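You operate a simulated robot arm through the tools that you are given. There is no shell and no other tool. Be economical: measure what you need, move in short steps, check, and stop when the job is done.

The job below is to be done with a simulated robot arm. You get a single attempt, and the scene is never put back.

TASK
Empty the orange jug's and blue cup's old oil into the yellow tub.
Fine: tub pushed a hand's length toward the jug first; jug and cup back; spill nothing. Set down upright: orange jug, blue cup.
Where things are to end (x, y in the base frame): yellow tub within 3 cm of [49, 42].

It is judged by the outcome, as a careful person would: the job done as asked, and still so three seconds after it is handed in. It fails if anything else is knocked over, pushed out of place, dropped, spilled or broken.

THE ROBOT
A 6-joint arm with a two-finger parallel gripper, fixed in place. Base frame: the origin is at the foot of the arm, x ahead of it, y to its left, z up; the work surface is at about z = 86. Readings come in cm, degrees, newtons and seconds.
With the tool pointing down near the work surface it reaches from about 36 to 82 cm from the base axis. Its first joint turns from -166.0 to 166.0 degrees. Payload 3.91 kg.
The TCP is the grasp point between the finger pads, 3 cm short of the fingertips. In the tool frame z runs along the fingers and y along their closing line. The gripper opens to 11 cm. The fingers are 2 cm wide and 1 cm thick; the gripper's body (4.8 by 11.2 cm) begins 5.5 cm behind the TCP.
Orientation is that of the tool frame in the base frame, as a unit quaternion [w, x, y, z]. With the fingers straight down and closing along the base's y, the tool's x points along the base's -x, its y along +y and its z along -z.

THE INTERFACE
- The arm moves only by the tool arm_command. Its arguments are lists of equal length, an entry for each row: "rotation": the turn, a rotation vector about the base's x, y, z in units of 120 degrees (1.0 is 120 degrees), a list of three; "linear": the shift along the base's x, y, z in units of 400 mm (1.0 is 400 mm), a list of three; "gripper": the finger opening in m, from 0 to 0.11. In form: {"rotation": [[rx, ry, rz], ...], "linear": [[x, y, z], ...], "gripper": [gripper, ...]}. A call has 1 to 12 rows; each row is the pose to reach, as a shift and turn from the pose commanded when the call began. A call with a number of a shift or a turn outside -1 to 1 is refused whole. Rows are played at 5 a second. More than 5 cm and 8.6 degrees between two rows, or a gripper value outside its range, and nothing of the call is played. Where a pose cannot be reached the arm comes as near as it can. A force on the tool above 40 N (or 10 N above the force at the start of the call, whichever is more), or a blocked arm, ends the call early, and 0.2 s more pass. The fingers move at their own pace (about 4.5 cm/s each) and stop on an object; they squeeze with about 26 N. The grip force told is the motor's: it shows also when the fingers shut on nothing. Time passes only in rows, and 0.2 s behind the last, so rows that repeat a pose let the fingers close. It gives the time, the measured TCP pose, the force on the tool (base axes), the opening and the grip force at its end, in the units of the frame above (readings bear some noise), with the torque about the TCP (base axes, N m) and any sound that the robot's microphone picked up.
- Cameras (640 x 400 px; columns grow to the right, rows downward): "scene" is fixed at [22.05, 50.09, 141.87]; the picture's right is [-0.99, -0.16, 0.00], its down [0.16, -0.97, -0.19] and it looks along [0.03, -0.19, 0.98] (base axes); focal length 214 px, centre (320, 200). "wrist" rides on the gripper at [7.7, 0.7, -11.5] in the tool frame; the picture's right is [-0.09, 1.00, 0.00], its down [-0.80, -0.07, -0.59] and it looks along [-0.59, -0.05, 0.80] (tool axes); focal length 270 px, centre (320, 200). There is no depth. A picture from a camera that has moved, and an enlarged one, comes with that camera's place and axes in the base frame and with its lens.
- grab_frame(camera): a new picture of that camera. The clock stands still meanwhile.
- slide_trunk(by): slides the trunk up (or, below 0, down) by that many cm; the arm rides with it, the base frame stays. It gives what a move gives, with no picture.
- zoom(camera, box): a new picture of the part [left, top, right, bottom] of that camera's present view, enlarged. The clock stands still meanwhile.
- finish_job(): hands the job in; it is judged then, once.

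Go step by step. Nothing tells you positions but the pictures and the camera data: compare them with the known pose of the tool, close in by small moves and look again before you grip or let go. The budget is 120 turns and 76 pictures, counting those below and the enlarged ones. Unless the task says otherwise, let go and move clear before handing in, and close with one line.

The tools are called by a JSON object that holds its "api" and its "payload". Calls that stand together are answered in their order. arm_command: Moves the arm, as the interface text tells. Its arguments: {"type":"object","properties":{"rotation":{"type":"array","items":{"type":"array","items":{"type":"number"}}},"linear":{"type":"array","items":{"type":"array","items":{"type":"number"}}},"gripper":{"type":"array","items":{"type":"number"}}},"required":["rotation","linear","gripper"]} The other tools are called the same way: slide_trunk (by) slides the trunk up or down; grab_frame (camera) takes a picture; zoom (camera, box) takes an enlarged picture of a part of a camera's view; finish_job () hands the job in.

At the start:

```text
t: 0.0
tcp_pos: [36.61, 26.24, 134.28]
ee_rot: [0.001, 0.0, 1.0, 0.001]
force: [-1.0, -0.3, 0.0]
ft_torque: [-0.01, 0.0, 0.03]
grip_width: 11.01
gripper_force: 0.0
trunk travel left (down, up): [-55.0, 6.0]
```

scene: 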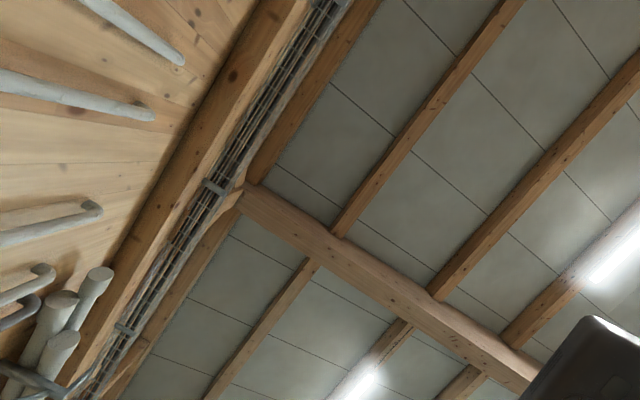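
wrist: 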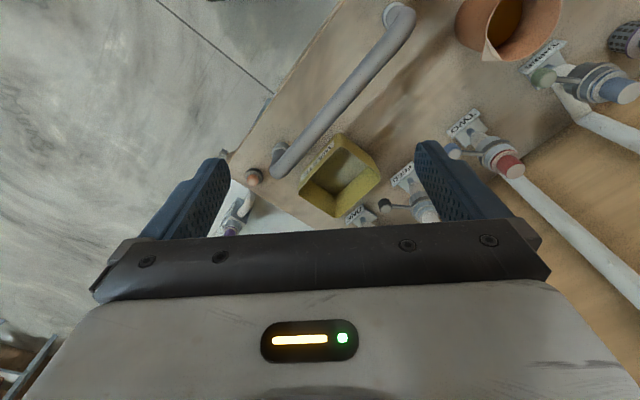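

The scene camera looks at the ceiling, so only the wrist view helps. The tub appears near (65, 29) and an orange vessel up and to the right. I'll take enlarged looks first.

{"api": "zoom", "payload": {"camera": "wrist", "box": [200, 0, 640, 240]}}

{"api": "zoom", "payload": {"camera": "wrist", "box": [420, 0, 640, 140]}}

```text
1.45 times, centred on (420, 120) of wrist
camera zoom: at [29.03, 26.92, 145.84], right [0.09, 1.0, 0.0], down [0.8, -0.07, 0.59], along [0.59, -0.05, -0.8], focal length 393 px, centre (174, 316)
```

zoom: 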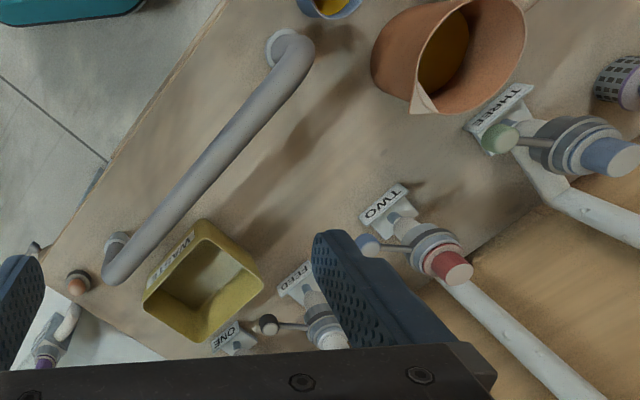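

```text
2.86 times, centred on (530, 70) of wrist
camera zoom: at [29.03, 26.92, 145.84], right [0.09, 1.0, 0.0], down [0.8, -0.07, 0.59], along [0.59, -0.05, -0.8], focal length 772 px, centre (-280, 571)
```

zoom: 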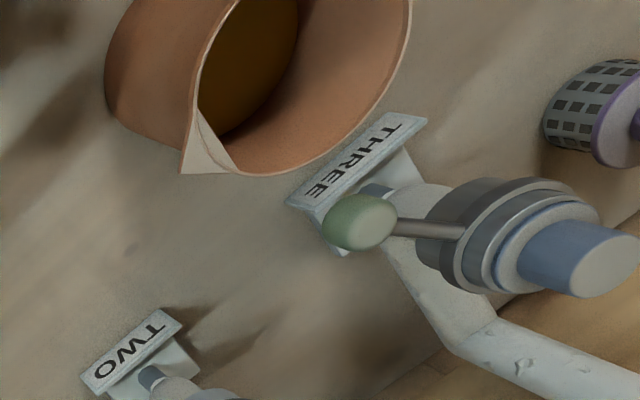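

The blue cup shows at the top edge, the orange jug with its spout is on the right, and labelled valves stand along the far edge. I'll yaw the wrist in place to look along the bench toward the jug and cup.

{"api": "arm_command", "payload": {"rotation": [[0, 0, 0.0625], [0, 0, 0.125], [0, 0, 0.1875], [0, 0, 0.25], [0, 0, 0.3125], [0, 0, 0.375], [0, 0, 0.4375], [0, 0, 0.5], [0, 0, 0.5625], [0, 0, 0.625]], "linear": [[0, 0, 0], [0, 0, 0], [0, 0, 0], [0, 0, 0], [0, 0, 0], [0, 0, 0], [0, 0, 0], [0, 0, 0], [0, 0, 0], [0, 0, 0]], "gripper": [0.11, 0.11, 0.11, 0.11, 0.11, 0.11, 0.11, 0.11, 0.11, 0.11]}}

{"api": "grab_frame", "payload": {"camera": "wrist"}}

```text
t: 2.2
tcp_pos: [36.81, 26.31, 134.3]
ee_rot: [0.001, -0.61, 0.792, 0.0]
force: [0.0, 0.3, -0.4]
ft_torque: [0.0, 0.03, -0.01]
grip_width: 11.0
gripper_force: 0.1
trunk travel left (down, up): [-55.0, 6.0]
```

```text
71 pictures are left
camera wrist: at [34.09, 18.97, 145.81], right [-0.94, 0.34, 0.0], down [0.27, 0.76, 0.59], along [0.2, 0.56, -0.8], focal length 270 px, centre (320, 200)
```

wrist: 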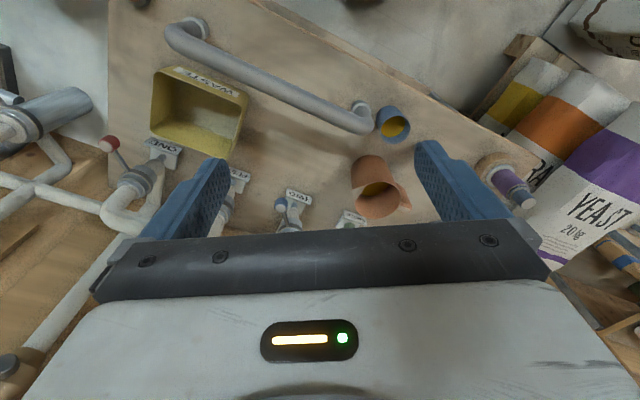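

Estimates now: tub near (63.5, 28), cup near (27, 42.5), jug near (34, 56). A grey rail runs from about (57, 15) to (33, 40), and the tub's path lies parallel to it. I'll zoom in on both areas.

{"api": "zoom", "payload": {"camera": "wrist", "box": [270, 80, 450, 240]}}

{"api": "zoom", "payload": {"camera": "wrist", "box": [90, 0, 380, 240]}}

```text
2.50 times, centred on (360, 160) of wrist
camera zoom: at [34.09, 18.97, 145.81], right [-0.94, 0.34, 0.0], down [0.27, 0.76, 0.59], along [0.2, 0.56, -0.8], focal length 676 px, centre (220, 300)
```

zoom: 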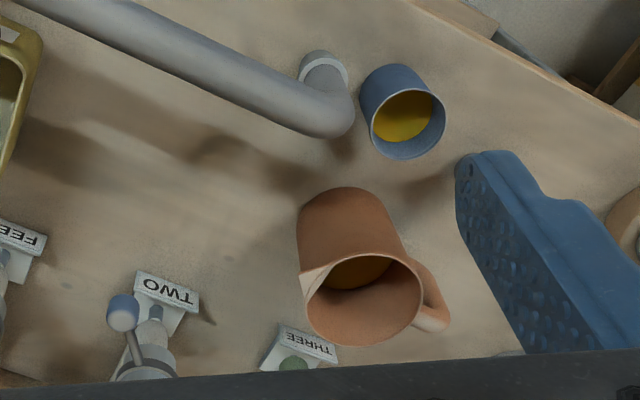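

```text
1.67 times, centred on (235, 120) of wrist
camera zoom: at [34.09, 18.97, 145.81], right [-0.94, 0.34, 0.0], down [0.27, 0.76, 0.59], along [0.2, 0.56, -0.8], focal length 450 px, centre (462, 333)
```

zoom: 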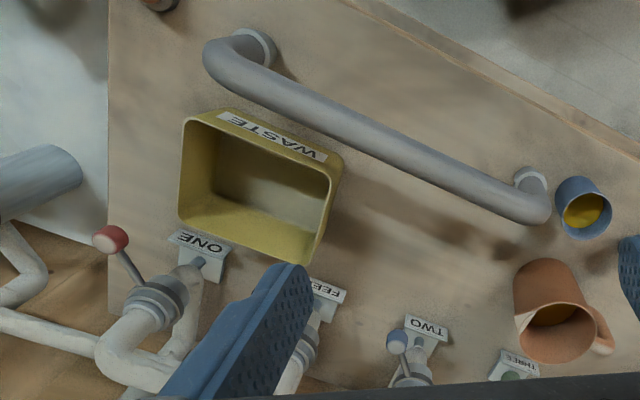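

The jug is about 12 cm tall and 9.5 cm wide, with its spout facing the tub and its handle at the back. The tub is about 17 x 13 cm, and its slide to (49, 42) runs parallel to the rail. I'll move above the tub's leading wall for a close look.

{"api": "arm_command", "payload": {"rotation": [[0, 0, -0.029], [0, 0, -0.058], [0, 0, -0.087], [0, 0, -0.117], [0, 0, -0.146], [0, 0, -0.175], [0, 0, -0.204], [0, 0, -0.233], [0, 0, -0.233]], "linear": [[0.063, 0.021, -0.06], [0.126, 0.042, -0.12], [0.189, 0.063, -0.18], [0.252, 0.084, -0.24], [0.315, 0.105, -0.3], [0.379, 0.126, -0.36], [0.442, 0.147, -0.42], [0.505, 0.1675, -0.4825], [0.505, 0.1675, -0.4825]], "gripper": [0.11, 0.11, 0.11, 0.11, 0.11, 0.11, 0.11, 0.11, 0.11]}}

{"api": "grab_frame", "payload": {"camera": "wrist"}}

```text
t: 4.2
tcp_pos: [57.09, 32.93, 114.98]
ee_rot: [0.0, -0.398, 0.917, 0.0]
force: [-0.1, -0.6, -0.5]
ft_torque: [-0.02, 0.02, -0.02]
grip_width: 10.99
gripper_force: 0.0
trunk travel left (down, up): [-55.0, 6.0]
```

```text
68 pictures are left
camera wrist: at [51.16, 27.69, 126.5], right [-0.67, 0.74, 0.0], down [0.6, 0.54, 0.59], along [0.44, 0.4, -0.8], focal length 270 px, centre (320, 200)
```

wrist: 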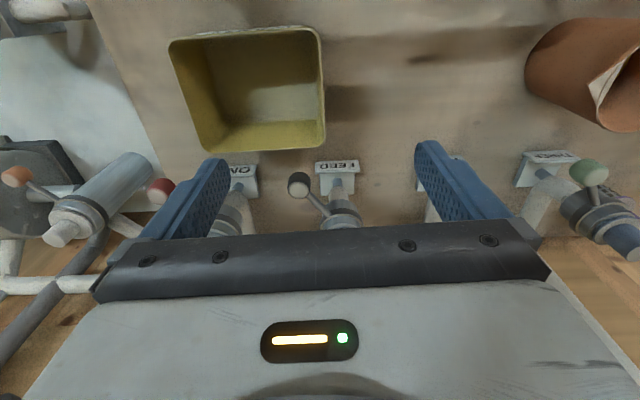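

The tub is empty, its rim is near z 90, and its centre is around (64.7, 28.4), turned about 45°. I'll zoom to refine the rim and wall geometry.

{"api": "zoom", "payload": {"camera": "wrist", "box": [150, 10, 370, 210]}}

```text
2.00 times, centred on (260, 110) of wrist
camera zoom: at [51.16, 27.69, 126.5], right [-0.67, 0.74, 0.0], down [0.6, 0.54, 0.59], along [0.44, 0.4, -0.8], focal length 541 px, centre (440, 380)
```

zoom: 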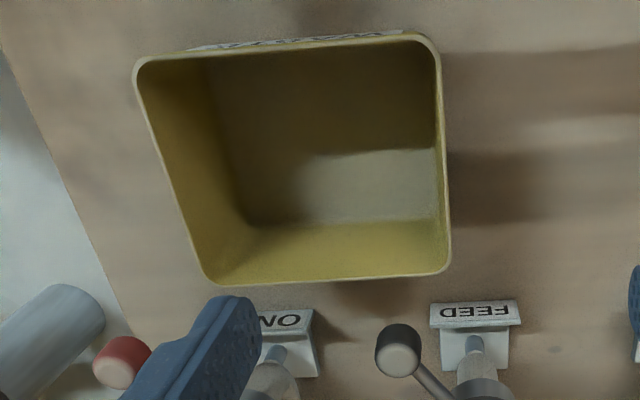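

The tub rim height is still uncertain, somewhere from 90 to 95. I'll shift sideways and down for parallax.

{"api": "arm_command", "payload": {"rotation": [[0, 0, 0], [0, 0, 0], [0, 0, 0], [0, 0, 0]], "linear": [[-0.035, 0.035, -0.05], [-0.07, 0.07, -0.1], [-0.105, 0.105, -0.15], [-0.14, 0.14, -0.2]], "gripper": [0.11, 0.11, 0.11, 0.11]}}

{"api": "grab_frame", "payload": {"camera": "wrist"}}

```text
t: 5.2
tcp_pos: [51.37, 38.62, 106.94]
ee_rot: [0.0, -0.399, 0.917, 0.001]
force: [-0.4, 0.9, 0.0]
ft_torque: [-0.01, 0.01, -0.01]
grip_width: 11.02
gripper_force: 0.1
trunk travel left (down, up): [-55.0, 6.0]
```

```text
66 pictures are left
camera wrist: at [45.59, 33.45, 118.46], right [-0.67, 0.74, 0.0], down [0.6, 0.54, 0.59], along [0.44, 0.4, -0.8], focal length 270 px, centre (320, 200)
```

wrist: 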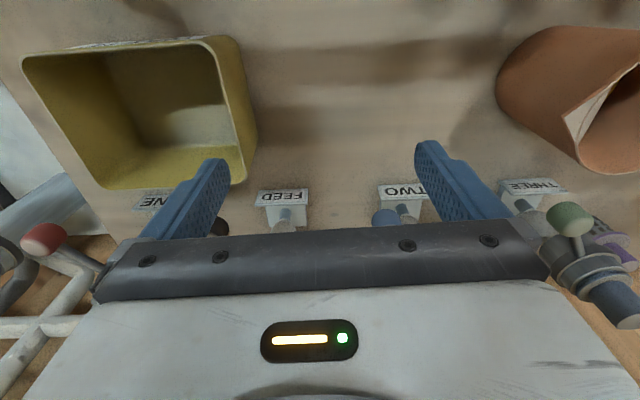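

Triangulating puts the tub rim at z ≈ 95 and the centre at ≈ (62.8, 28.3), so the slide needed is (−13.8, +13.7). I'll hover the fingers over the leading wall's middle at (57.4, 33.5) and check.

{"api": "arm_command", "payload": {"rotation": [[0, 0, -0.005], [0, 0, -0.01], [0, 0, -0.0167], [0, 0, -0.0167], [0, 0, -0.0167]], "linear": [[0.05, -0.043, 0], [0.1, -0.086, 0], [0.152, -0.128, 0], [0.152, -0.128, -0.075], [0.152, -0.128, -0.14]], "gripper": [0.06, 0.06, 0.06, 0.06, 0.06]}}

{"api": "grab_frame", "payload": {"camera": "wrist"}}

```text
t: 6.4
tcp_pos: [57.51, 33.38, 101.31]
ee_rot: [0.0, -0.383, 0.924, -0.001]
force: [0.0, 0.6, 0.3]
ft_torque: [-0.01, 0.03, 0.03]
grip_width: 5.98
gripper_force: 0.1
trunk travel left (down, up): [-55.0, 6.0]
```

```text
65 pictures are left
camera wrist: at [51.55, 28.46, 112.91], right [-0.64, 0.77, 0.0], down [0.62, 0.52, 0.59], along [0.46, 0.38, -0.8], focal length 270 px, centre (320, 200)
```

wrist: 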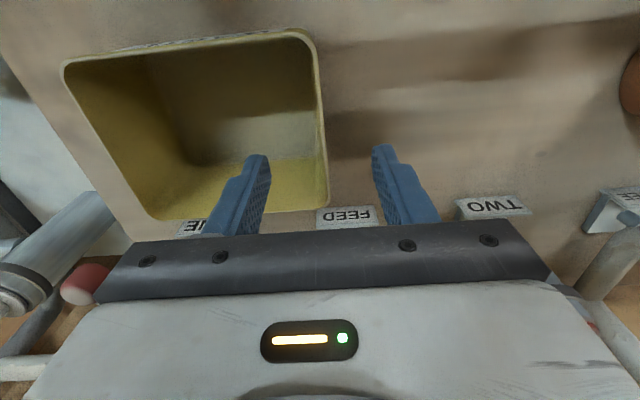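

The leading wall runs midway between the fingertips. I'll descend to z 93.5 and close on the wall.

{"api": "arm_command", "payload": {"rotation": [[0, 0, 0], [0, 0, 0], [0, 0, 0], [0, 0, 0], [0, 0, 0], [0, 0, 0], [0, 0, 0], [0, 0, 0]], "linear": [[0, 0, -0.05], [0, 0, -0.1], [0, 0, -0.15], [0, 0, -0.195], [0, 0, -0.195], [0, 0, -0.195], [0, 0, -0.195], [0, 0, -0.195]], "gripper": [0.06, 0.06, 0.06, 0.06, 0.03, 0.0, 0.0, 0.0]}}

{"api": "grab_frame", "payload": {"camera": "wrist"}}

```text
t: 8.2
tcp_pos: [57.42, 33.39, 93.66]
ee_rot: [0.001, -0.383, 0.924, 0.0]
force: [1.0, -2.1, 6.0]
ft_torque: [-1.15, -0.55, 0.18]
grip_width: 0.4
gripper_force: 26.0
trunk travel left (down, up): [-55.0, 6.0]
```

```text
64 pictures are left
camera wrist: at [51.48, 28.36, 105.19], right [-0.64, 0.77, 0.0], down [0.61, 0.52, 0.6], along [0.46, 0.38, -0.8], focal length 270 px, centre (320, 200)
```

wrist: 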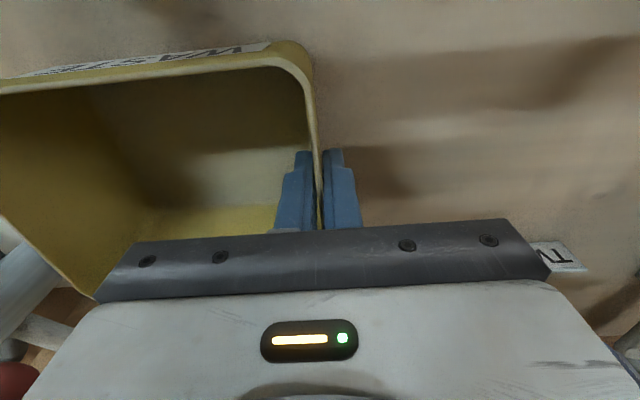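

I have the tub wall gripped (0.4 cm). Now I'll slide the tub (−13.8, +13.7) along the bench.

{"api": "arm_command", "payload": {"rotation": [[0, 0, 0], [0, 0, 0], [0, 0, 0], [0, 0, 0], [0, 0, 0], [0, 0, 0], [0, 0, 0], [0, 0, 0], [0, 0, 0], [0, 0, 0], [0, 0, 0], [0, 0, 0]], "linear": [[-0.03, 0.03, 0], [-0.06, 0.06, 0], [-0.09, 0.09, 0], [-0.12, 0.12, 0], [-0.15, 0.15, 0], [-0.18, 0.18, 0], [-0.21, 0.21, 0], [-0.24, 0.24, 0], [-0.275, 0.275, 0], [-0.31, 0.31, 0], [-0.345, 0.3425, 0], [-0.345, 0.3425, 0]], "gripper": [0, 0, 0, 0, 0, 0, 0, 0, 0, 0, 0, 0]}}

{"api": "grab_frame", "payload": {"camera": "wrist"}}

```text
t: 10.8
tcp_pos: [43.63, 47.24, 93.64]
ee_rot: [0.0, -0.383, 0.924, -0.001]
force: [-0.8, 0.0, 6.8]
ft_torque: [-0.83, -0.76, -0.02]
grip_width: 0.39
gripper_force: 26.0
trunk travel left (down, up): [-55.0, 6.0]
```

```text
63 pictures are left
camera wrist: at [37.64, 42.24, 105.16], right [-0.64, 0.77, 0.0], down [0.62, 0.52, 0.59], along [0.46, 0.38, -0.8], focal length 270 px, centre (320, 200)
```

wrist: 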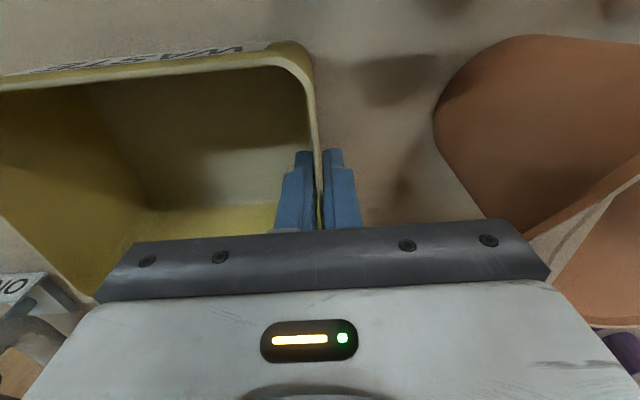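

The tub slid cleanly and the TCP moved exactly as planned. I'll release slightly, rise straight up, then back off to look.

{"api": "arm_command", "payload": {"rotation": [[0, 0, 0], [0, 0, 0], [0, 0, 0], [0, 0, 0], [0, 0, 0], [0, 0, 0], [0, 0, 0], [0, 0, 0], [0, 0, 0], [0, 0, 0], [0, 0, 0]], "linear": [[0, 0, 0], [0, 0, 0], [0, 0, 0.07], [0, 0, 0.15], [0, 0, 0.25], [0, 0, 0.35], [0, 0, 0.45], [0, -0.07, 0.55], [-0.04, -0.14, 0.6], [-0.08, -0.2, 0.65], [-0.08, -0.2, 0.65]], "gripper": [0.03, 0.03, 0.03, 0.03, 0.03, 0.03, 0.05, 0.08, 0.11, 0.11, 0.11]}}

{"api": "grab_frame", "payload": {"camera": "wrist"}}

```text
t: 13.2
tcp_pos: [40.53, 39.12, 119.52]
ee_rot: [0.0, -0.383, 0.924, 0.0]
force: [-0.1, 0.2, 0.0]
ft_torque: [0.0, -0.03, 0.02]
grip_width: 11.0
gripper_force: 0.1
trunk travel left (down, up): [-55.0, 6.0]
```

```text
62 pictures are left
camera wrist: at [34.52, 34.17, 131.11], right [-0.64, 0.77, 0.0], down [0.62, 0.52, 0.59], along [0.46, 0.38, -0.8], focal length 270 px, centre (320, 200)
```

wrist: 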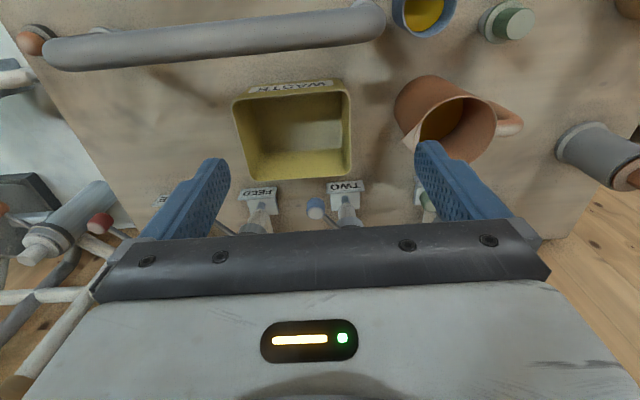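

The tub now centres at ≈ (48.9, 41.7), which is on target. Next I'll measure the jug and cup closely.

{"api": "zoom", "payload": {"camera": "wrist", "box": [350, 0, 550, 180]}}

```text
2.22 times, centred on (450, 90) of wrist
camera zoom: at [34.52, 34.17, 131.11], right [-0.64, 0.77, 0.0], down [0.62, 0.52, 0.59], along [0.46, 0.38, -0.8], focal length 601 px, centre (31, 444)
```

zoom: 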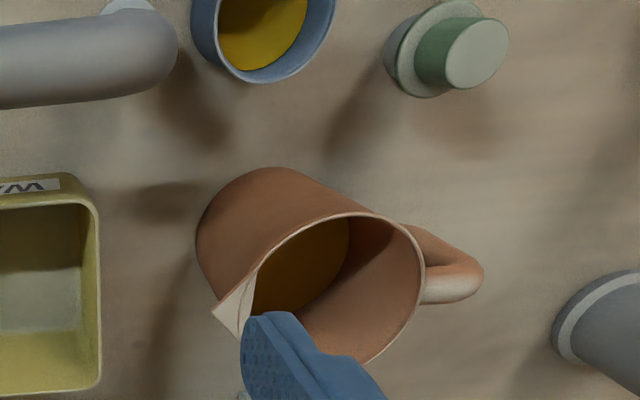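

The jug axis is at ≈ (34.2, 56.5), rim z ≈ 98, spout toward −46° and handle toward 130°. The THREE knob is near (41.8, 61, 100), so I'll grip with the closing line at 75° to clear it. I'll hover above the jug and check.

{"api": "arm_command", "payload": {"rotation": [[0, 0, -0.0625], [0, 0, -0.125], [0, 0, -0.1875], [0, 0, -0.25], [0, 0, -0.3125], [0, 0, -0.375], [0, 0, -0.4375], [0, 0, -0.5], [0, 0, -0.5], [0, 0, -0.5]], "linear": [[-0.02, 0.054, 0], [-0.04, 0.108, 0], [-0.06, 0.162, 0], [-0.08, 0.216, 0], [-0.1, 0.27, 0], [-0.12, 0.324, 0], [-0.14, 0.378, 0], [-0.158, 0.435, 0], [-0.158, 0.435, -0.12], [-0.158, 0.435, -0.16]], "gripper": [0.11, 0.11, 0.11, 0.11, 0.11, 0.11, 0.11, 0.11, 0.11, 0.11]}}

{"api": "grab_frame", "payload": {"camera": "wrist"}}

```text
t: 15.4
tcp_pos: [34.1, 56.6, 113.21]
ee_rot: [0.0, 0.131, 0.991, 0.0]
force: [-0.2, -0.7, 0.3]
ft_torque: [0.03, 0.01, 0.02]
grip_width: 11.02
gripper_force: 0.0
trunk travel left (down, up): [-55.0, 6.0]
```

```text
60 pictures are left
camera wrist: at [26.8, 59.27, 124.71], right [0.34, 0.94, 0.0], down [0.76, -0.28, 0.59], along [0.56, -0.2, -0.8], focal length 270 px, centre (320, 200)
```

wrist: 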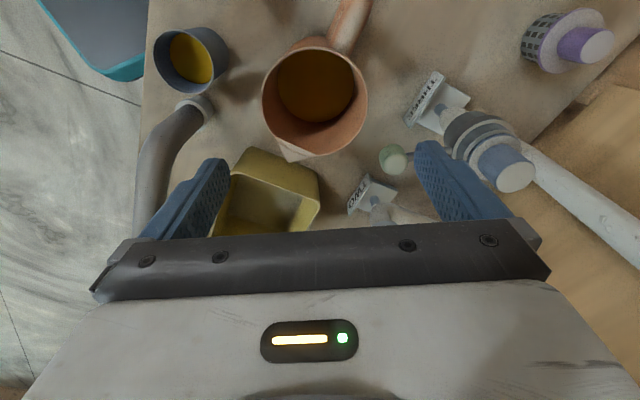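

The view is clear: the jug centre is ≈ (33.8, 56.3) and the rim is ≈ 99 high and ≈ 9.7 wide. I'll lower to just above the rim and recheck centring.

{"api": "arm_command", "payload": {"rotation": [[0, 0, 0], [0, 0, 0], [0, 0, 0]], "linear": [[-0.0075, -0.0075, -0.08], [-0.0075, -0.0075, -0.16], [-0.0075, -0.0075, -0.21]], "gripper": [0.11, 0.11, 0.11]}}

{"api": "grab_frame", "payload": {"camera": "wrist"}}

```text
t: 16.2
tcp_pos: [33.83, 56.37, 104.85]
ee_rot: [0.0, 0.131, 0.991, 0.0]
force: [-0.3, 0.3, 0.1]
ft_torque: [-0.02, -0.01, -0.02]
grip_width: 11.0
gripper_force: 0.1
trunk travel left (down, up): [-55.0, 6.0]
```

```text
59 pictures are left
camera wrist: at [26.46, 58.94, 116.31], right [0.34, 0.94, 0.0], down [0.76, -0.28, 0.59], along [0.56, -0.2, -0.8], focal length 270 px, centre (320, 200)
```

wrist: 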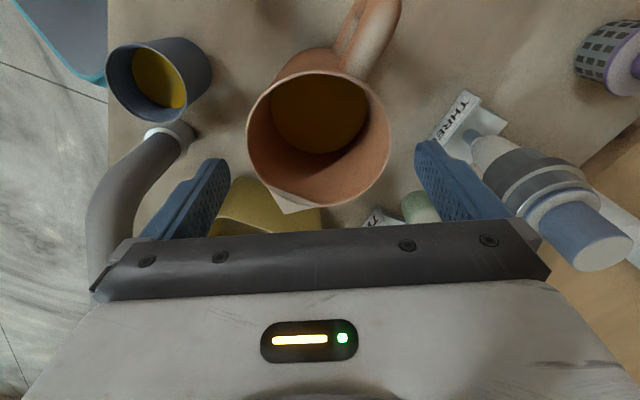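

The jug is centred between the fingers, with the rim about z 100. I'll descend to z ≈ 95.8, leaving clearance under the palm, and close.

{"api": "arm_command", "payload": {"rotation": [[0, 0, 0], [0, 0, 0], [0, 0, 0], [0, 0, 0], [0, 0, 0], [0, 0, 0]], "linear": [[-0.0075, 0.002, -0.04], [-0.0075, 0.002, -0.08], [-0.0075, 0.002, -0.12], [-0.0075, 0.002, -0.16], [-0.0075, 0.002, -0.2], [-0.0075, 0.002, -0.226]], "gripper": [0.11, 0.11, 0.11, 0.11, 0.11, 0.11]}}

{"api": "grab_frame", "payload": {"camera": "wrist"}}

```text
t: 17.6
tcp_pos: [33.54, 56.34, 95.65]
ee_rot: [-0.001, 0.13, 0.992, 0.0]
force: [0.4, -0.6, -0.4]
ft_torque: [-0.01, -0.01, 0.01]
grip_width: 11.0
gripper_force: 0.1
trunk travel left (down, up): [-55.0, 6.0]
```

```text
58 pictures are left
camera wrist: at [26.24, 58.93, 107.26], right [0.34, 0.94, 0.0], down [0.76, -0.28, 0.59], along [0.56, -0.2, -0.8], focal length 270 px, centre (320, 200)
```

wrist: 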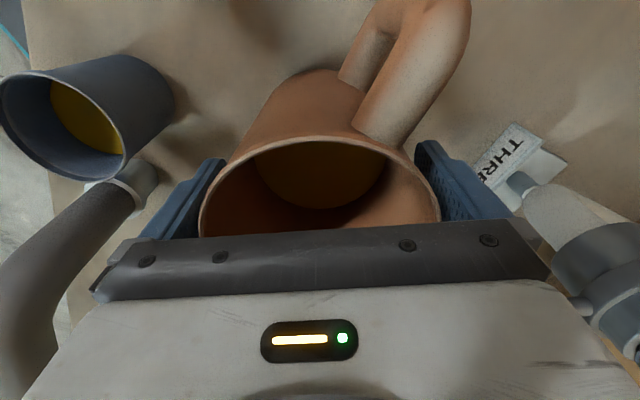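

The fingers straddle the jug without contact. Closing now.

{"api": "arm_command", "payload": {"rotation": [[0, 0, 0], [0, 0, 0], [0, 0, 0], [0, 0, 0]], "linear": [[0, 0, 0], [0, 0, 0], [0, 0, 0], [0, 0, 0]], "gripper": [0.1, 0.095, 0.085, 0.08]}}

{"api": "zoom", "payload": {"camera": "wrist", "box": [140, 0, 500, 240]}}

```text
t: 18.6
tcp_pos: [33.54, 56.43, 95.8]
ee_rot: [0.0, 0.131, 0.991, 0.0]
force: [-0.4, -0.8, -1.0]
ft_torque: [0.05, 0.01, -0.01]
grip_width: 9.95
gripper_force: 25.1
trunk travel left (down, up): [-55.0, 6.0]
```

```text
1.67 times, centred on (320, 120) of wrist
camera zoom: at [26.23, 58.92, 107.29], right [0.34, 0.94, 0.0], down [0.76, -0.27, 0.59], along [0.56, -0.2, -0.8], focal length 450 px, centre (320, 333)
```

zoom: 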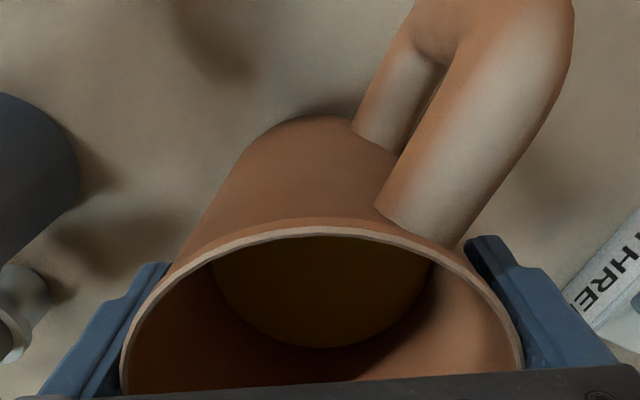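

Gripped at 9.95 cm with no disturbance. I'll lift gently.

{"api": "arm_command", "payload": {"rotation": [[0, 0, 0], [0, 0, 0], [0, 0, 0], [0, 0, 0], [0, 0, 0], [0, 0, 0], [0, 0, 0]], "linear": [[0, 0, 0.01], [0, 0, 0.03], [0, 0, 0.06], [0, 0, 0.1], [0, 0, 0.14], [0, 0, 0.17], [0, 0, 0.18]], "gripper": [0.08, 0.08, 0.08, 0.08, 0.08, 0.08, 0.08]}}

{"api": "grab_frame", "payload": {"camera": "wrist"}}

```text
t: 20.2
tcp_pos: [33.56, 56.4, 103.0]
ee_rot: [-0.001, 0.13, 0.991, 0.0]
force: [0.2, -0.3, -4.1]
ft_torque: [0.01, 0.03, -0.02]
grip_width: 9.95
gripper_force: 26.2
trunk travel left (down, up): [-55.0, 6.0]
```

```text
56 pictures are left
camera wrist: at [26.2, 58.97, 114.47], right [0.34, 0.94, 0.0], down [0.76, -0.27, 0.59], along [0.56, -0.2, -0.8], focal length 270 px, centre (320, 200)
```

wrist: 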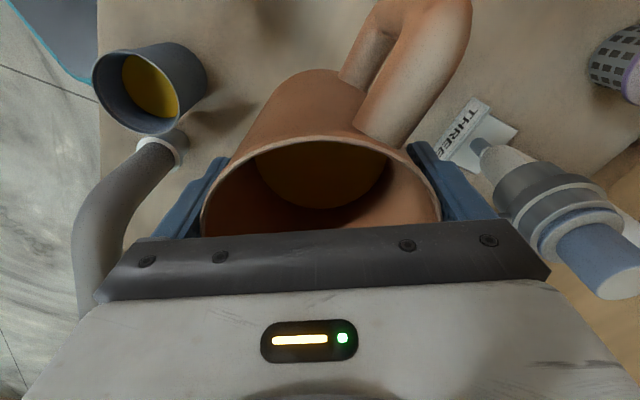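

The jug is held at about 4 N with no tilt. I'll carry it slowly toward the tub, keeping its bottom above the tub rim.

{"api": "arm_command", "payload": {"rotation": [[0, 0, 0], [0, 0, 0], [0, 0, 0], [0, 0, 0], [0, 0, 0], [0, 0, 0], [0, 0, 0], [0, 0, 0], [0, 0, 0], [0, 0, 0], [0, 0, 0], [0, 0, 0]], "linear": [[0, 0, 0.03], [0, 0, 0.07], [0, 0, 0.11], [0.01, -0.009, 0.125], [0.035, -0.032, 0.125], [0.07, -0.063, 0.125], [0.105, -0.095, 0.125], [0.14, -0.126, 0.125], [0.175, -0.158, 0.125], [0.205, -0.185, 0.125], [0.22, -0.198, 0.125], [0.226, -0.204, 0.125]], "gripper": [0.08, 0.08, 0.08, 0.08, 0.08, 0.08, 0.08, 0.08, 0.08, 0.08, 0.08, 0.08]}}

{"api": "grab_frame", "payload": {"camera": "wrist"}}

```text
t: 22.8
tcp_pos: [42.71, 48.15, 108.01]
ee_rot: [0.0, 0.129, 0.992, -0.001]
force: [-0.8, 0.7, -3.2]
ft_torque: [-0.01, 0.01, -0.02]
grip_width: 9.98
gripper_force: 26.0
trunk travel left (down, up): [-55.0, 6.0]
```

```text
55 pictures are left
camera wrist: at [35.33, 50.79, 119.47], right [0.34, 0.94, 0.0], down [0.76, -0.27, 0.59], along [0.56, -0.2, -0.8], focal length 270 px, centre (320, 200)
```

wrist: 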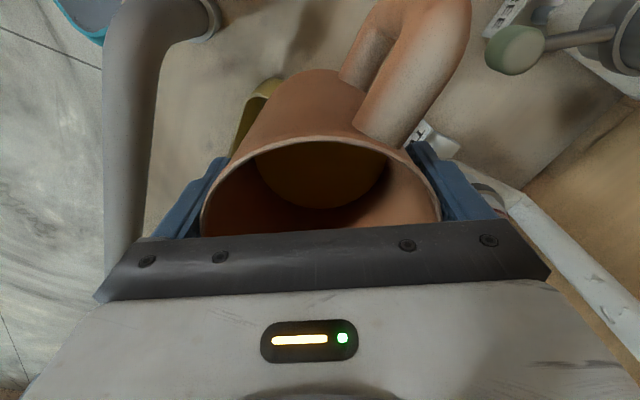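

The jug is beside and above the tub, still upright. I'll start tilting about the spout-perpendicular axis, first 30° with no flow expected, and check tracking.

{"api": "arm_command", "payload": {"rotation": [[0.03, 0.029, 0], [0.06, 0.058, 0], [0.0895, 0.087, 0], [0.119, 0.116, 0], [0.149, 0.145, 0], [0.179, 0.174, 0], [0.179, 0.174, 0]], "linear": [[-0.004, 0.004, 0], [-0.008, 0.008, 0], [-0.012, 0.012, 0], [-0.016, 0.016, 0], [-0.019, 0.019, 0], [-0.021, 0.0215, 0], [-0.021, 0.0215, 0]], "gripper": [0.08, 0.08, 0.08, 0.08, 0.08, 0.08, 0.08]}}

{"api": "grab_frame", "payload": {"camera": "wrist"}}

```text
t: 24.4
tcp_pos: [41.86, 49.05, 107.85]
ee_rot: [-0.203, 0.125, 0.958, 0.161]
force: [0.4, -0.1, -3.6]
ft_torque: [-0.03, 0.01, 0.02]
grip_width: 9.94
gripper_force: 26.0
trunk travel left (down, up): [-55.0, 6.0]
```

```text
54 pictures are left
camera wrist: at [39.09, 46.89, 121.4], right [0.38, 0.9, 0.22], down [0.9, -0.42, 0.15], along [0.23, 0.14, -0.96], focal length 270 px, centre (320, 200)
```

wrist: 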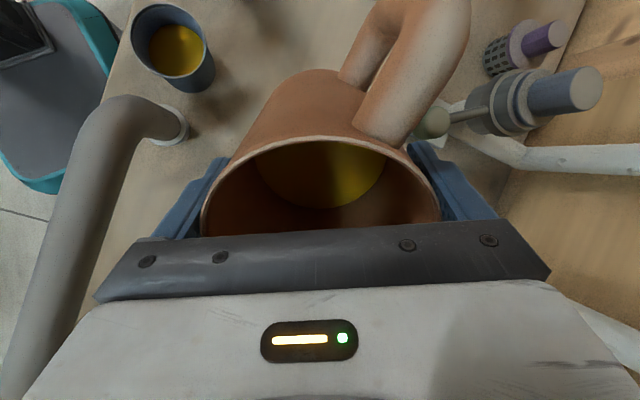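

Tracking is good. I'll tilt slowly on to 60°.

{"api": "arm_command", "payload": {"rotation": [[0.018, 0.0174, 0], [0.036, 0.0348, 0], [0.054, 0.0522, 0], [0.0717, 0.0697, 0], [0.0896, 0.087, 0], [0.1075, 0.1045, 0], [0.1255, 0.122, 0], [0.1434, 0.1394, 0], [0.1613, 0.1568, 0], [0.1792, 0.1742, 0], [0.1792, 0.1742, 0]], "linear": [[0, 0, 0], [0, 0, 0], [0.002, -0.002, 0], [0.003, -0.003, 0], [0.0035, -0.0035, 0], [0.006, -0.006, 0], [0.008, -0.008, 0], [0.011, -0.011, 0], [0.013, -0.013, 0], [0.016, -0.016, 0], [0.016, -0.016, 0]], "gripper": [0.08, 0.08, 0.08, 0.08, 0.08, 0.08, 0.08, 0.08, 0.08, 0.08, 0.08]}}

{"api": "grab_frame", "payload": {"camera": "wrist"}}

```text
t: 26.8
tcp_pos: [42.27, 48.58, 107.89]
ee_rot: [-0.392, 0.113, 0.859, 0.311]
force: [1.1, 0.3, -4.2]
ft_torque: [-0.07, -0.04, 0.01]
grip_width: 9.93
gripper_force: 25.9
trunk travel left (down, up): [-55.0, 6.0]
```

```text
53 pictures are left
camera wrist: at [44.42, 41.45, 119.78], right [0.49, 0.78, 0.38], down [0.86, -0.38, -0.33], along [-0.11, 0.49, -0.87], focal length 270 px, centre (320, 200)
```

wrist: 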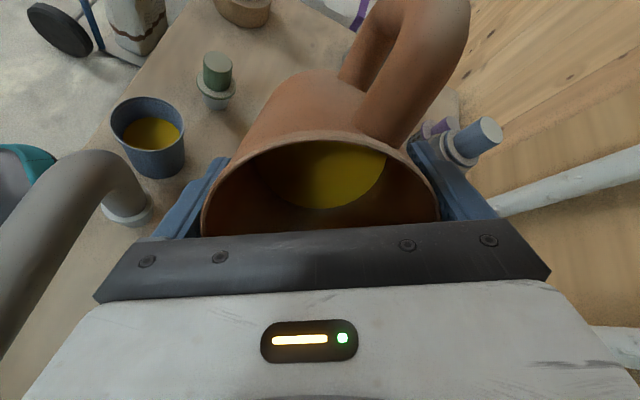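

No flow yet, since the weight is unchanged. I'll continue the slow tilt from 60° to 90°, keeping the lip over the tub.

{"api": "arm_command", "payload": {"rotation": [[0.018, 0.0174, 0], [0.036, 0.0348, 0], [0.054, 0.0522, 0], [0.0717, 0.0697, 0], [0.0896, 0.087, 0], [0.0896, 0.087, 0], [0.1075, 0.1045, 0], [0.1255, 0.122, 0], [0.1434, 0.1394, 0], [0.1613, 0.1568, 0], [0.1792, 0.1742, 0]], "linear": [[0.004, -0.004, 0], [0.008, -0.008, 0], [0.012, -0.012, 0], [0.016, -0.017, 0], [0.021, -0.0215, 0], [0.021, -0.0215, 0], [0.026, -0.027, 0], [0.031, -0.032, 0], [0.036, -0.037, 0], [0.0415, -0.043, 0], [0.047, -0.0484, 0]], "gripper": [0.08, 0.08, 0.08, 0.08, 0.08, 0.08, 0.08, 0.08, 0.08, 0.08, 0.08]}}

{"api": "grab_frame", "payload": {"camera": "wrist"}}

```text
t: 29.2
tcp_pos: [44.27, 46.5, 107.94]
ee_rot: [-0.555, 0.094, 0.701, 0.438]
force: [-0.2, 0.7, -2.6]
ft_torque: [-0.06, 0.0, 0.02]
grip_width: 9.94
gripper_force: 25.9
trunk travel left (down, up): [-55.0, 6.0]
```

```text
52 pictures are left
camera wrist: at [49.79, 35.87, 114.99], right [0.65, 0.63, 0.44], down [0.67, -0.18, -0.72], along [-0.37, 0.76, -0.54], focal length 270 px, centre (320, 200)
```

wrist: 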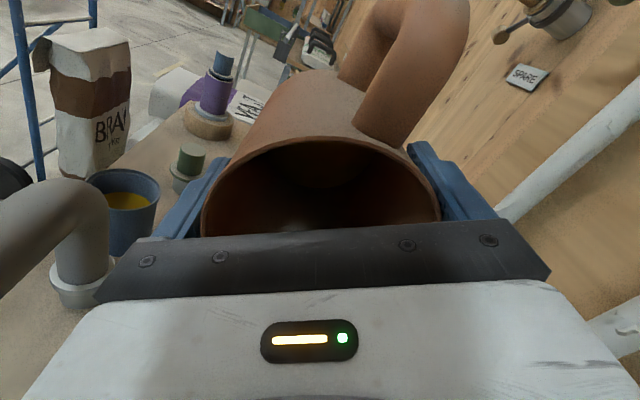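

Most of the oil has left, with force down to about 2.6 N. I'll tilt to 108° and hold to drain.

{"api": "arm_command", "payload": {"rotation": [[0.018, 0.0174, 0], [0.036, 0.0348, 0], [0.054, 0.0522, 0], [0.0717, 0.0697, 0], [0.0896, 0.087, 0], [0.1075, 0.1045, 0], [0.1075, 0.1045, 0], [0.1075, 0.1045, 0], [0.1075, 0.1045, 0], [0.1075, 0.1045, 0], [0.1075, 0.1045, 0], [0.1075, 0.1045, 0]], "linear": [[0.006, -0.006, 0], [0.012, -0.013, 0.003], [0.018, -0.019, 0.006], [0.025, -0.026, 0.01], [0.031, -0.032, 0.012], [0.038, -0.0395, 0.0125], [0.038, -0.0395, 0.0125], [0.038, -0.0395, 0.0125], [0.038, -0.0395, 0.0125], [0.038, -0.0395, 0.0125], [0.038, -0.0395, 0.0125], [0.038, -0.0395, 0.0125]], "gripper": [0.08, 0.08, 0.08, 0.08, 0.08, 0.08, 0.08, 0.08, 0.08, 0.08, 0.08, 0.08]}}

{"api": "grab_frame", "payload": {"camera": "wrist"}}

```text
t: 31.8
tcp_pos: [45.81, 44.83, 108.45]
ee_rot: [0.634, -0.077, -0.583, -0.502]
force: [0.2, 0.0, -0.4]
ft_torque: [-0.03, -0.01, -0.01]
grip_width: 9.94
gripper_force: 25.9
trunk travel left (down, up): [-55.0, 6.0]
```

```text
51 pictures are left
camera wrist: at [52.43, 33.16, 111.65], right [0.74, 0.53, 0.41], down [0.49, 0.0, -0.87], along [-0.46, 0.85, -0.26], focal length 270 px, centre (320, 200)
```

wrist: 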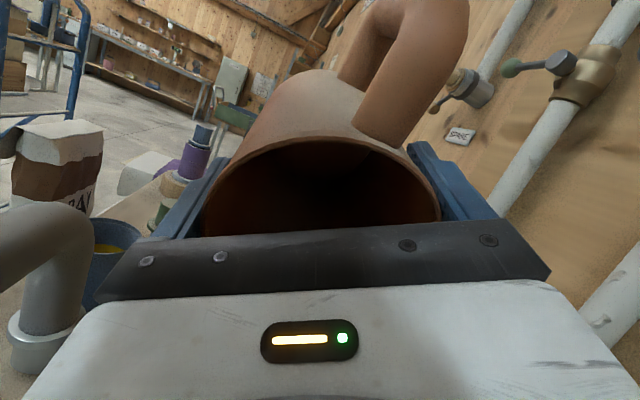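

It reads nearly empty. I'll add a little more tilt and hold two more seconds for the last drops.

{"api": "arm_command", "payload": {"rotation": [[0.018, 0.0174, 0], [0.036, 0.0348, 0], [0.036, 0.0348, 0], [0.036, 0.0348, 0], [0.036, 0.0348, 0], [0.036, 0.0348, 0], [0.036, 0.0348, 0], [0.036, 0.0348, 0], [0.036, 0.0348, 0], [0.036, 0.0348, 0]], "linear": [[0.006, -0.006, 0.003], [0.012, -0.012, 0.006], [0.012, -0.012, 0.006], [0.012, -0.012, 0.006], [0.012, -0.012, 0.006], [0.012, -0.012, 0.006], [0.012, -0.012, 0.006], [0.012, -0.012, 0.006], [0.012, -0.012, 0.006], [0.012, -0.012, 0.006]], "gripper": [0.08, 0.08, 0.08, 0.08, 0.08, 0.08, 0.08, 0.08, 0.08, 0.08]}}

{"api": "zoom", "payload": {"camera": "wrist", "box": [180, 60, 460, 240]}}

```text
t: 34.0
tcp_pos: [45.84, 45.72, 108.89]
ee_rot: [0.651, -0.078, -0.548, -0.52]
force: [0.2, -0.8, -1.2]
ft_torque: [-0.01, -0.04, 0.03]
grip_width: 9.95
gripper_force: 25.8
out of reach, approached as far as the arm can: row 2, 3, 4, 5, 6, 7, 8, 9, 10
trunk travel left (down, up): [-55.0, 6.0]
```

```text
2.22 times, centred on (320, 150) of wrist
camera zoom: at [52.4, 33.84, 110.91], right [0.77, 0.5, 0.4], down [0.43, 0.04, -0.9], along [-0.46, 0.87, -0.18], focal length 601 px, centre (320, 311)
```

zoom: 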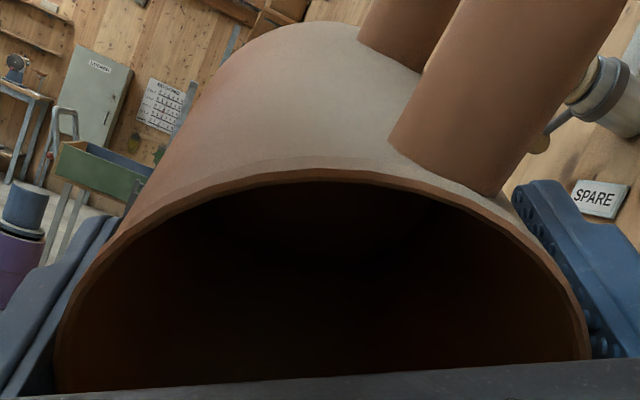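

The jug is empty. The arm reached its limit only on the last couple of degrees, so nothing was affected. I'll untilt in two steps.

{"api": "arm_command", "payload": {"rotation": [[-0.0299, -0.029, 0], [-0.0598, -0.058, 0], [-0.0896, -0.0871, 0], [-0.1195, -0.1162, 0], [-0.1494, -0.1452, 0], [-0.1792, -0.1742, 0], [-0.2091, -0.2033, 0], [-0.239, -0.2323, 0], [-0.2689, -0.2614, 0], [-0.2988, -0.2904, 0], [-0.3227, -0.3137, 0]], "linear": [[-0.01, 0.01, -0.005], [-0.021, 0.022, -0.01], [-0.031, 0.032, -0.014], [-0.041, 0.042, -0.017], [-0.052, 0.053, -0.0185], [-0.061, 0.062, -0.0185], [-0.07, 0.071, -0.0185], [-0.079, 0.08, -0.0185], [-0.086, 0.088, -0.0185], [-0.093, 0.095, -0.0185], [-0.097, 0.1, -0.0185]], "gripper": [0.08, 0.08, 0.08, 0.08, 0.08, 0.08, 0.08, 0.08, 0.08, 0.08, 0.08]}}

```text
t: 36.4
tcp_pos: [41.95, 49.76, 108.16]
ee_rot: [-0.392, 0.114, 0.859, 0.31]
force: [-0.4, 0.8, -1.5]
ft_torque: [-0.01, 0.01, -0.01]
grip_width: 9.95
gripper_force: 26.2
trunk travel left (down, up): [-55.0, 6.0]
```

Orientation is back on the 60° tilt. I'll finish righting the jug.

{"api": "arm_command", "payload": {"rotation": [[-0.0299, -0.029, 0], [-0.0598, -0.058, 0], [-0.0896, -0.0871, 0], [-0.1195, -0.1162, 0], [-0.1494, -0.1452, 0], [-0.1792, -0.1742, 0], [-0.2091, -0.2033, 0], [-0.239, -0.2323, 0], [-0.2689, -0.2614, 0], [-0.2988, -0.2904, 0], [-0.3286, -0.3194, 0], [-0.3584, -0.3484, 0]], "linear": [[0, 0, 0], [0, 0, 0], [0, 0, 0], [0, 0, 0], [0, 0, 0], [0, 0, 0], [0, 0, 0], [0, 0, 0], [0, 0, 0], [0, 0, 0], [0, 0, 0], [0, 0, 0]], "gripper": [0.08, 0.08, 0.08, 0.08, 0.08, 0.08, 0.08, 0.08, 0.08, 0.08, 0.08, 0.08]}}

{"api": "grab_frame", "payload": {"camera": "wrist"}}

```text
t: 39.0
tcp_pos: [41.85, 49.88, 108.1]
ee_rot: [0.001, 0.129, 0.992, -0.001]
force: [0.1, 1.0, -0.8]
ft_torque: [0.02, 0.0, 0.03]
grip_width: 9.95
gripper_force: 25.7
trunk travel left (down, up): [-55.0, 6.0]
```

```text
49 pictures are left
camera wrist: at [34.55, 52.42, 119.65], right [0.34, 0.94, 0.0], down [0.75, -0.27, 0.6], along [0.56, -0.2, -0.8], focal length 270 px, centre (320, 200)
```

wrist: 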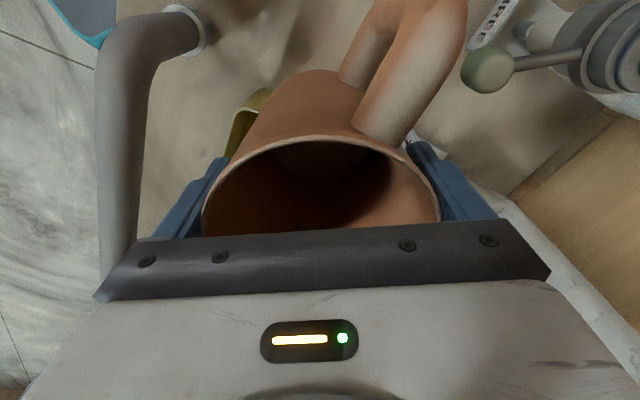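

The jug is upright and empty. I'll carry it back to its original spot and lower it.

{"api": "arm_command", "payload": {"rotation": [[0, 0, 0], [0, 0, 0], [0, 0, 0], [0, 0, 0], [0, 0, 0], [0, 0, 0], [0, 0, 0], [0, 0, 0], [0, 0, 0], [0, 0, 0], [0, 0, 0], [0, 0, 0]], "linear": [[-0.05, 0.04, 0], [-0.1, 0.08, 0], [-0.15, 0.12, 0], [-0.207, 0.163, 0], [-0.207, 0.163, 0], [-0.207, 0.163, -0.06], [-0.207, 0.163, -0.12], [-0.207, 0.163, -0.18], [-0.207, 0.163, -0.23], [-0.207, 0.163, -0.27], [-0.207, 0.163, -0.295], [-0.207, 0.163, -0.304]], "gripper": [0.08, 0.08, 0.08, 0.08, 0.08, 0.08, 0.08, 0.08, 0.08, 0.08, 0.08, 0.08]}}

{"api": "grab_frame", "payload": {"camera": "wrist"}}

```text
t: 41.6
tcp_pos: [33.52, 56.52, 95.95]
ee_rot: [0.001, 0.13, 0.991, 0.0]
force: [-0.3, 0.0, -1.4]
ft_torque: [-0.03, 0.01, -0.01]
grip_width: 9.92
gripper_force: 25.5
trunk travel left (down, up): [-55.0, 6.0]
```

```text
48 pictures are left
camera wrist: at [26.23, 58.96, 107.45], right [0.34, 0.94, 0.0], down [0.76, -0.27, 0.6], along [0.56, -0.2, -0.8], focal length 270 px, centre (320, 200)
```

wrist: 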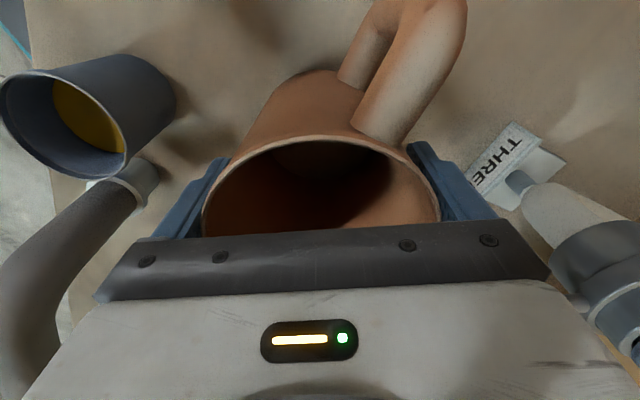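

It is just above the bench. I'll ease down 0.25 cm to touch.

{"api": "arm_command", "payload": {"rotation": [[0, 0, 0], [0, 0, 0], [0, 0, 0]], "linear": [[0, 0, -0.003], [0, 0, -0.006], [0, 0, -0.006]], "gripper": [0.08, 0.08, 0.08]}}

```text
t: 42.4
tcp_pos: [33.56, 56.35, 95.86]
ee_rot: [0.001, 0.129, 0.992, 0.001]
force: [-0.9, 0.1, 8.0]
ft_torque: [0.27, 0.18, 0.03]
grip_width: 9.93
gripper_force: 26.0
trunk travel left (down, up): [-55.0, 6.0]
```

The jug is on the bench with an 8 N contact force. I'll open the fingers and rise straight up.

{"api": "arm_command", "payload": {"rotation": [[0, 0, 0], [0, 0, 0], [0, 0, 0], [0, 0, 0], [0, 0, 0], [0, 0, 0], [0, 0, 0], [0, 0, 0], [0, 0, 0], [0, 0, 0]], "linear": [[0, 0, 0.004], [0, 0, 0.004], [0, 0, 0.004], [0, 0, 0.03], [0, 0, 0.07], [0, 0, 0.13], [0, 0, 0.2], [0, 0, 0.3], [0, 0, 0.4], [0, 0, 0.45]], "gripper": [0.105, 0.11, 0.11, 0.11, 0.11, 0.11, 0.11, 0.11, 0.11, 0.11]}}

{"api": "grab_frame", "payload": {"camera": "wrist"}}

```text
t: 44.6
tcp_pos: [33.57, 56.24, 113.68]
ee_rot: [0.0, 0.13, 0.992, -0.001]
force: [-1.0, -1.4, 0.3]
ft_torque: [-0.01, 0.03, 0.0]
grip_width: 10.99
gripper_force: 0.0
trunk travel left (down, up): [-55.0, 6.0]
```

```text
47 pictures are left
camera wrist: at [26.25, 58.79, 125.34], right [0.34, 0.94, 0.0], down [0.76, -0.27, 0.6], along [0.56, -0.2, -0.8], focal length 270 px, centre (320, 200)
```

wrist: 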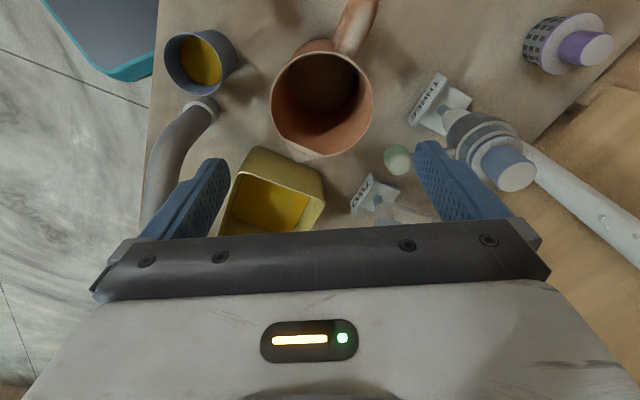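

The jug is back, upright and empty, and the oil is in the tub with no visible spill. Now I'll look at the cup.

{"api": "zoom", "payload": {"camera": "wrist", "box": [130, 0, 350, 140]}}

```text
2.86 times, centred on (240, 70) of wrist
camera zoom: at [26.25, 58.79, 125.34], right [0.34, 0.94, 0.0], down [0.76, -0.27, 0.6], along [0.56, -0.2, -0.8], focal length 772 px, centre (549, 571)
```

zoom: 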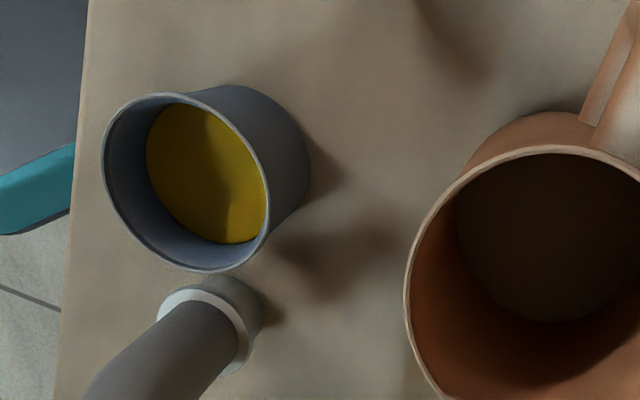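

The cup centres at ≈ (26.8, 44.0) with its rim ≈ 93.2 and ≈ 6.6 cm wide, and the rail foot is at (32, 39). I'll grip with the closing line at 45° so the hand stays clear of the rail, hovering first.

{"api": "arm_command", "payload": {"rotation": [[0, 0, -0.05], [0, 0, -0.1], [0, 0, -0.15], [0, 0, -0.2], [0, 0, -0.25], [0, 0, -0.25], [0, 0, -0.25], [0, 0, -0.25]], "linear": [[-0.034, -0.061, 0], [-0.068, -0.122, 0], [-0.102, -0.183, 0], [-0.136, -0.244, 0], [-0.169, -0.306, 0], [-0.169, -0.306, -0.1], [-0.169, -0.306, -0.2], [-0.169, -0.306, -0.24]], "gripper": [0.11, 0.1, 0.09, 0.09, 0.09, 0.09, 0.09, 0.09]}}

{"api": "grab_frame", "payload": {"camera": "wrist"}}

```text
t: 46.4
tcp_pos: [26.95, 44.08, 104.04]
ee_rot: [-0.001, 0.383, 0.924, 0.0]
force: [0.0, 0.2, 0.2]
ft_torque: [-0.01, -0.02, -0.02]
grip_width: 9.0
gripper_force: 0.0
trunk travel left (down, up): [-55.0, 6.0]
```

```text
45 pictures are left
camera wrist: at [21.87, 49.96, 115.6], right [0.77, 0.64, 0.0], down [0.52, -0.62, 0.6], along [0.38, -0.46, -0.8], focal length 270 px, centre (320, 200)
```

wrist: 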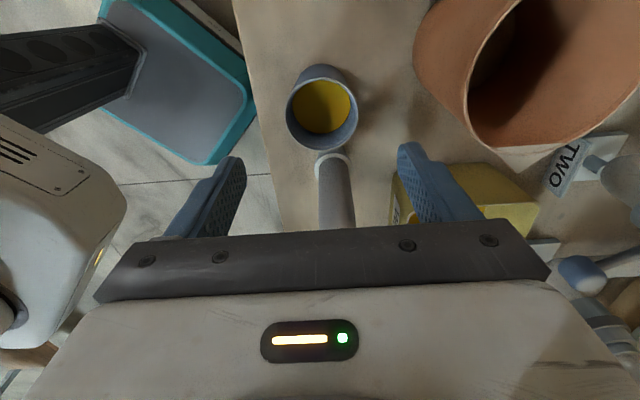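

The cup is centred between the fingers. I'll descend to z 91.

{"api": "arm_command", "payload": {"rotation": [[0, 0, 0], [0, 0, 0], [0, 0, 0], [0, 0, 0], [0, 0, 0], [0, 0, 0]], "linear": [[0, 0.003, -0.06], [0, 0.003, -0.12], [0, 0.003, -0.18], [0, 0.003, -0.24], [0, 0.003, -0.29], [0, 0.003, -0.326]], "gripper": [0.09, 0.09, 0.09, 0.09, 0.09, 0.09]}}

{"api": "grab_frame", "payload": {"camera": "wrist"}}

```text
t: 47.8
tcp_pos: [26.89, 44.14, 90.96]
ee_rot: [0.0, 0.382, 0.924, -0.001]
force: [-0.6, -0.6, 0.3]
ft_torque: [-0.01, 0.0, 0.0]
grip_width: 8.98
gripper_force: 0.0
trunk travel left (down, up): [-55.0, 6.0]
```

```text
44 pictures are left
camera wrist: at [21.88, 50.02, 102.51], right [0.77, 0.64, 0.0], down [0.52, -0.61, 0.6], along [0.38, -0.46, -0.8], focal length 270 px, centre (320, 200)
```

wrist: 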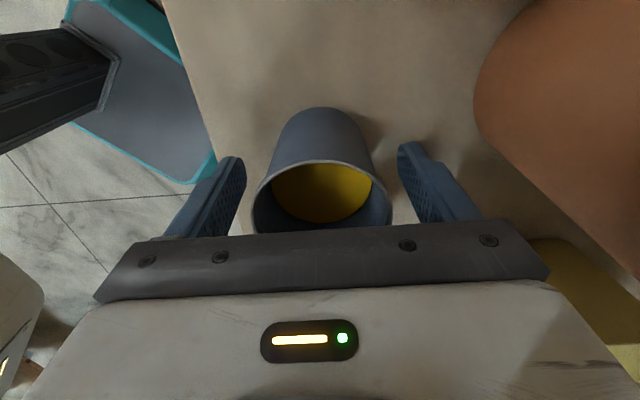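

The cup is well between the fingers. Closing now.

{"api": "arm_command", "payload": {"rotation": [[0, 0, 0], [0, 0, 0], [0, 0, 0], [0, 0, 0], [0, 0, 0], [0, 0, 0]], "linear": [[0, 0, 0], [0, 0, 0], [0, 0, 0], [0, 0, 0], [0, 0, 0], [0, 0, 0]], "gripper": [0.08, 0.07, 0.06, 0.05, 0.045, 0.045]}}

{"api": "grab_frame", "payload": {"camera": "wrist"}}

```text
t: 49.2
tcp_pos: [26.86, 44.23, 91.05]
ee_rot: [0.001, 0.383, 0.924, 0.0]
force: [0.2, 0.8, 0.3]
ft_torque: [0.0, 0.0, 0.03]
grip_width: 5.93
gripper_force: 26.2
trunk travel left (down, up): [-55.0, 6.0]
```

```text
43 pictures are left
camera wrist: at [21.87, 50.02, 102.56], right [0.77, 0.64, 0.0], down [0.52, -0.62, 0.6], along [0.38, -0.46, -0.8], focal length 270 px, centre (320, 200)
```

wrist: 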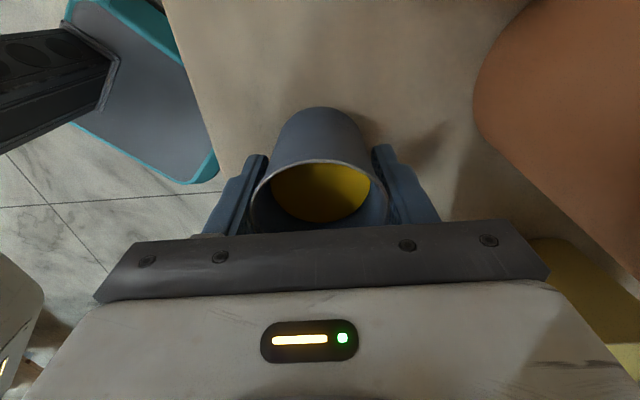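

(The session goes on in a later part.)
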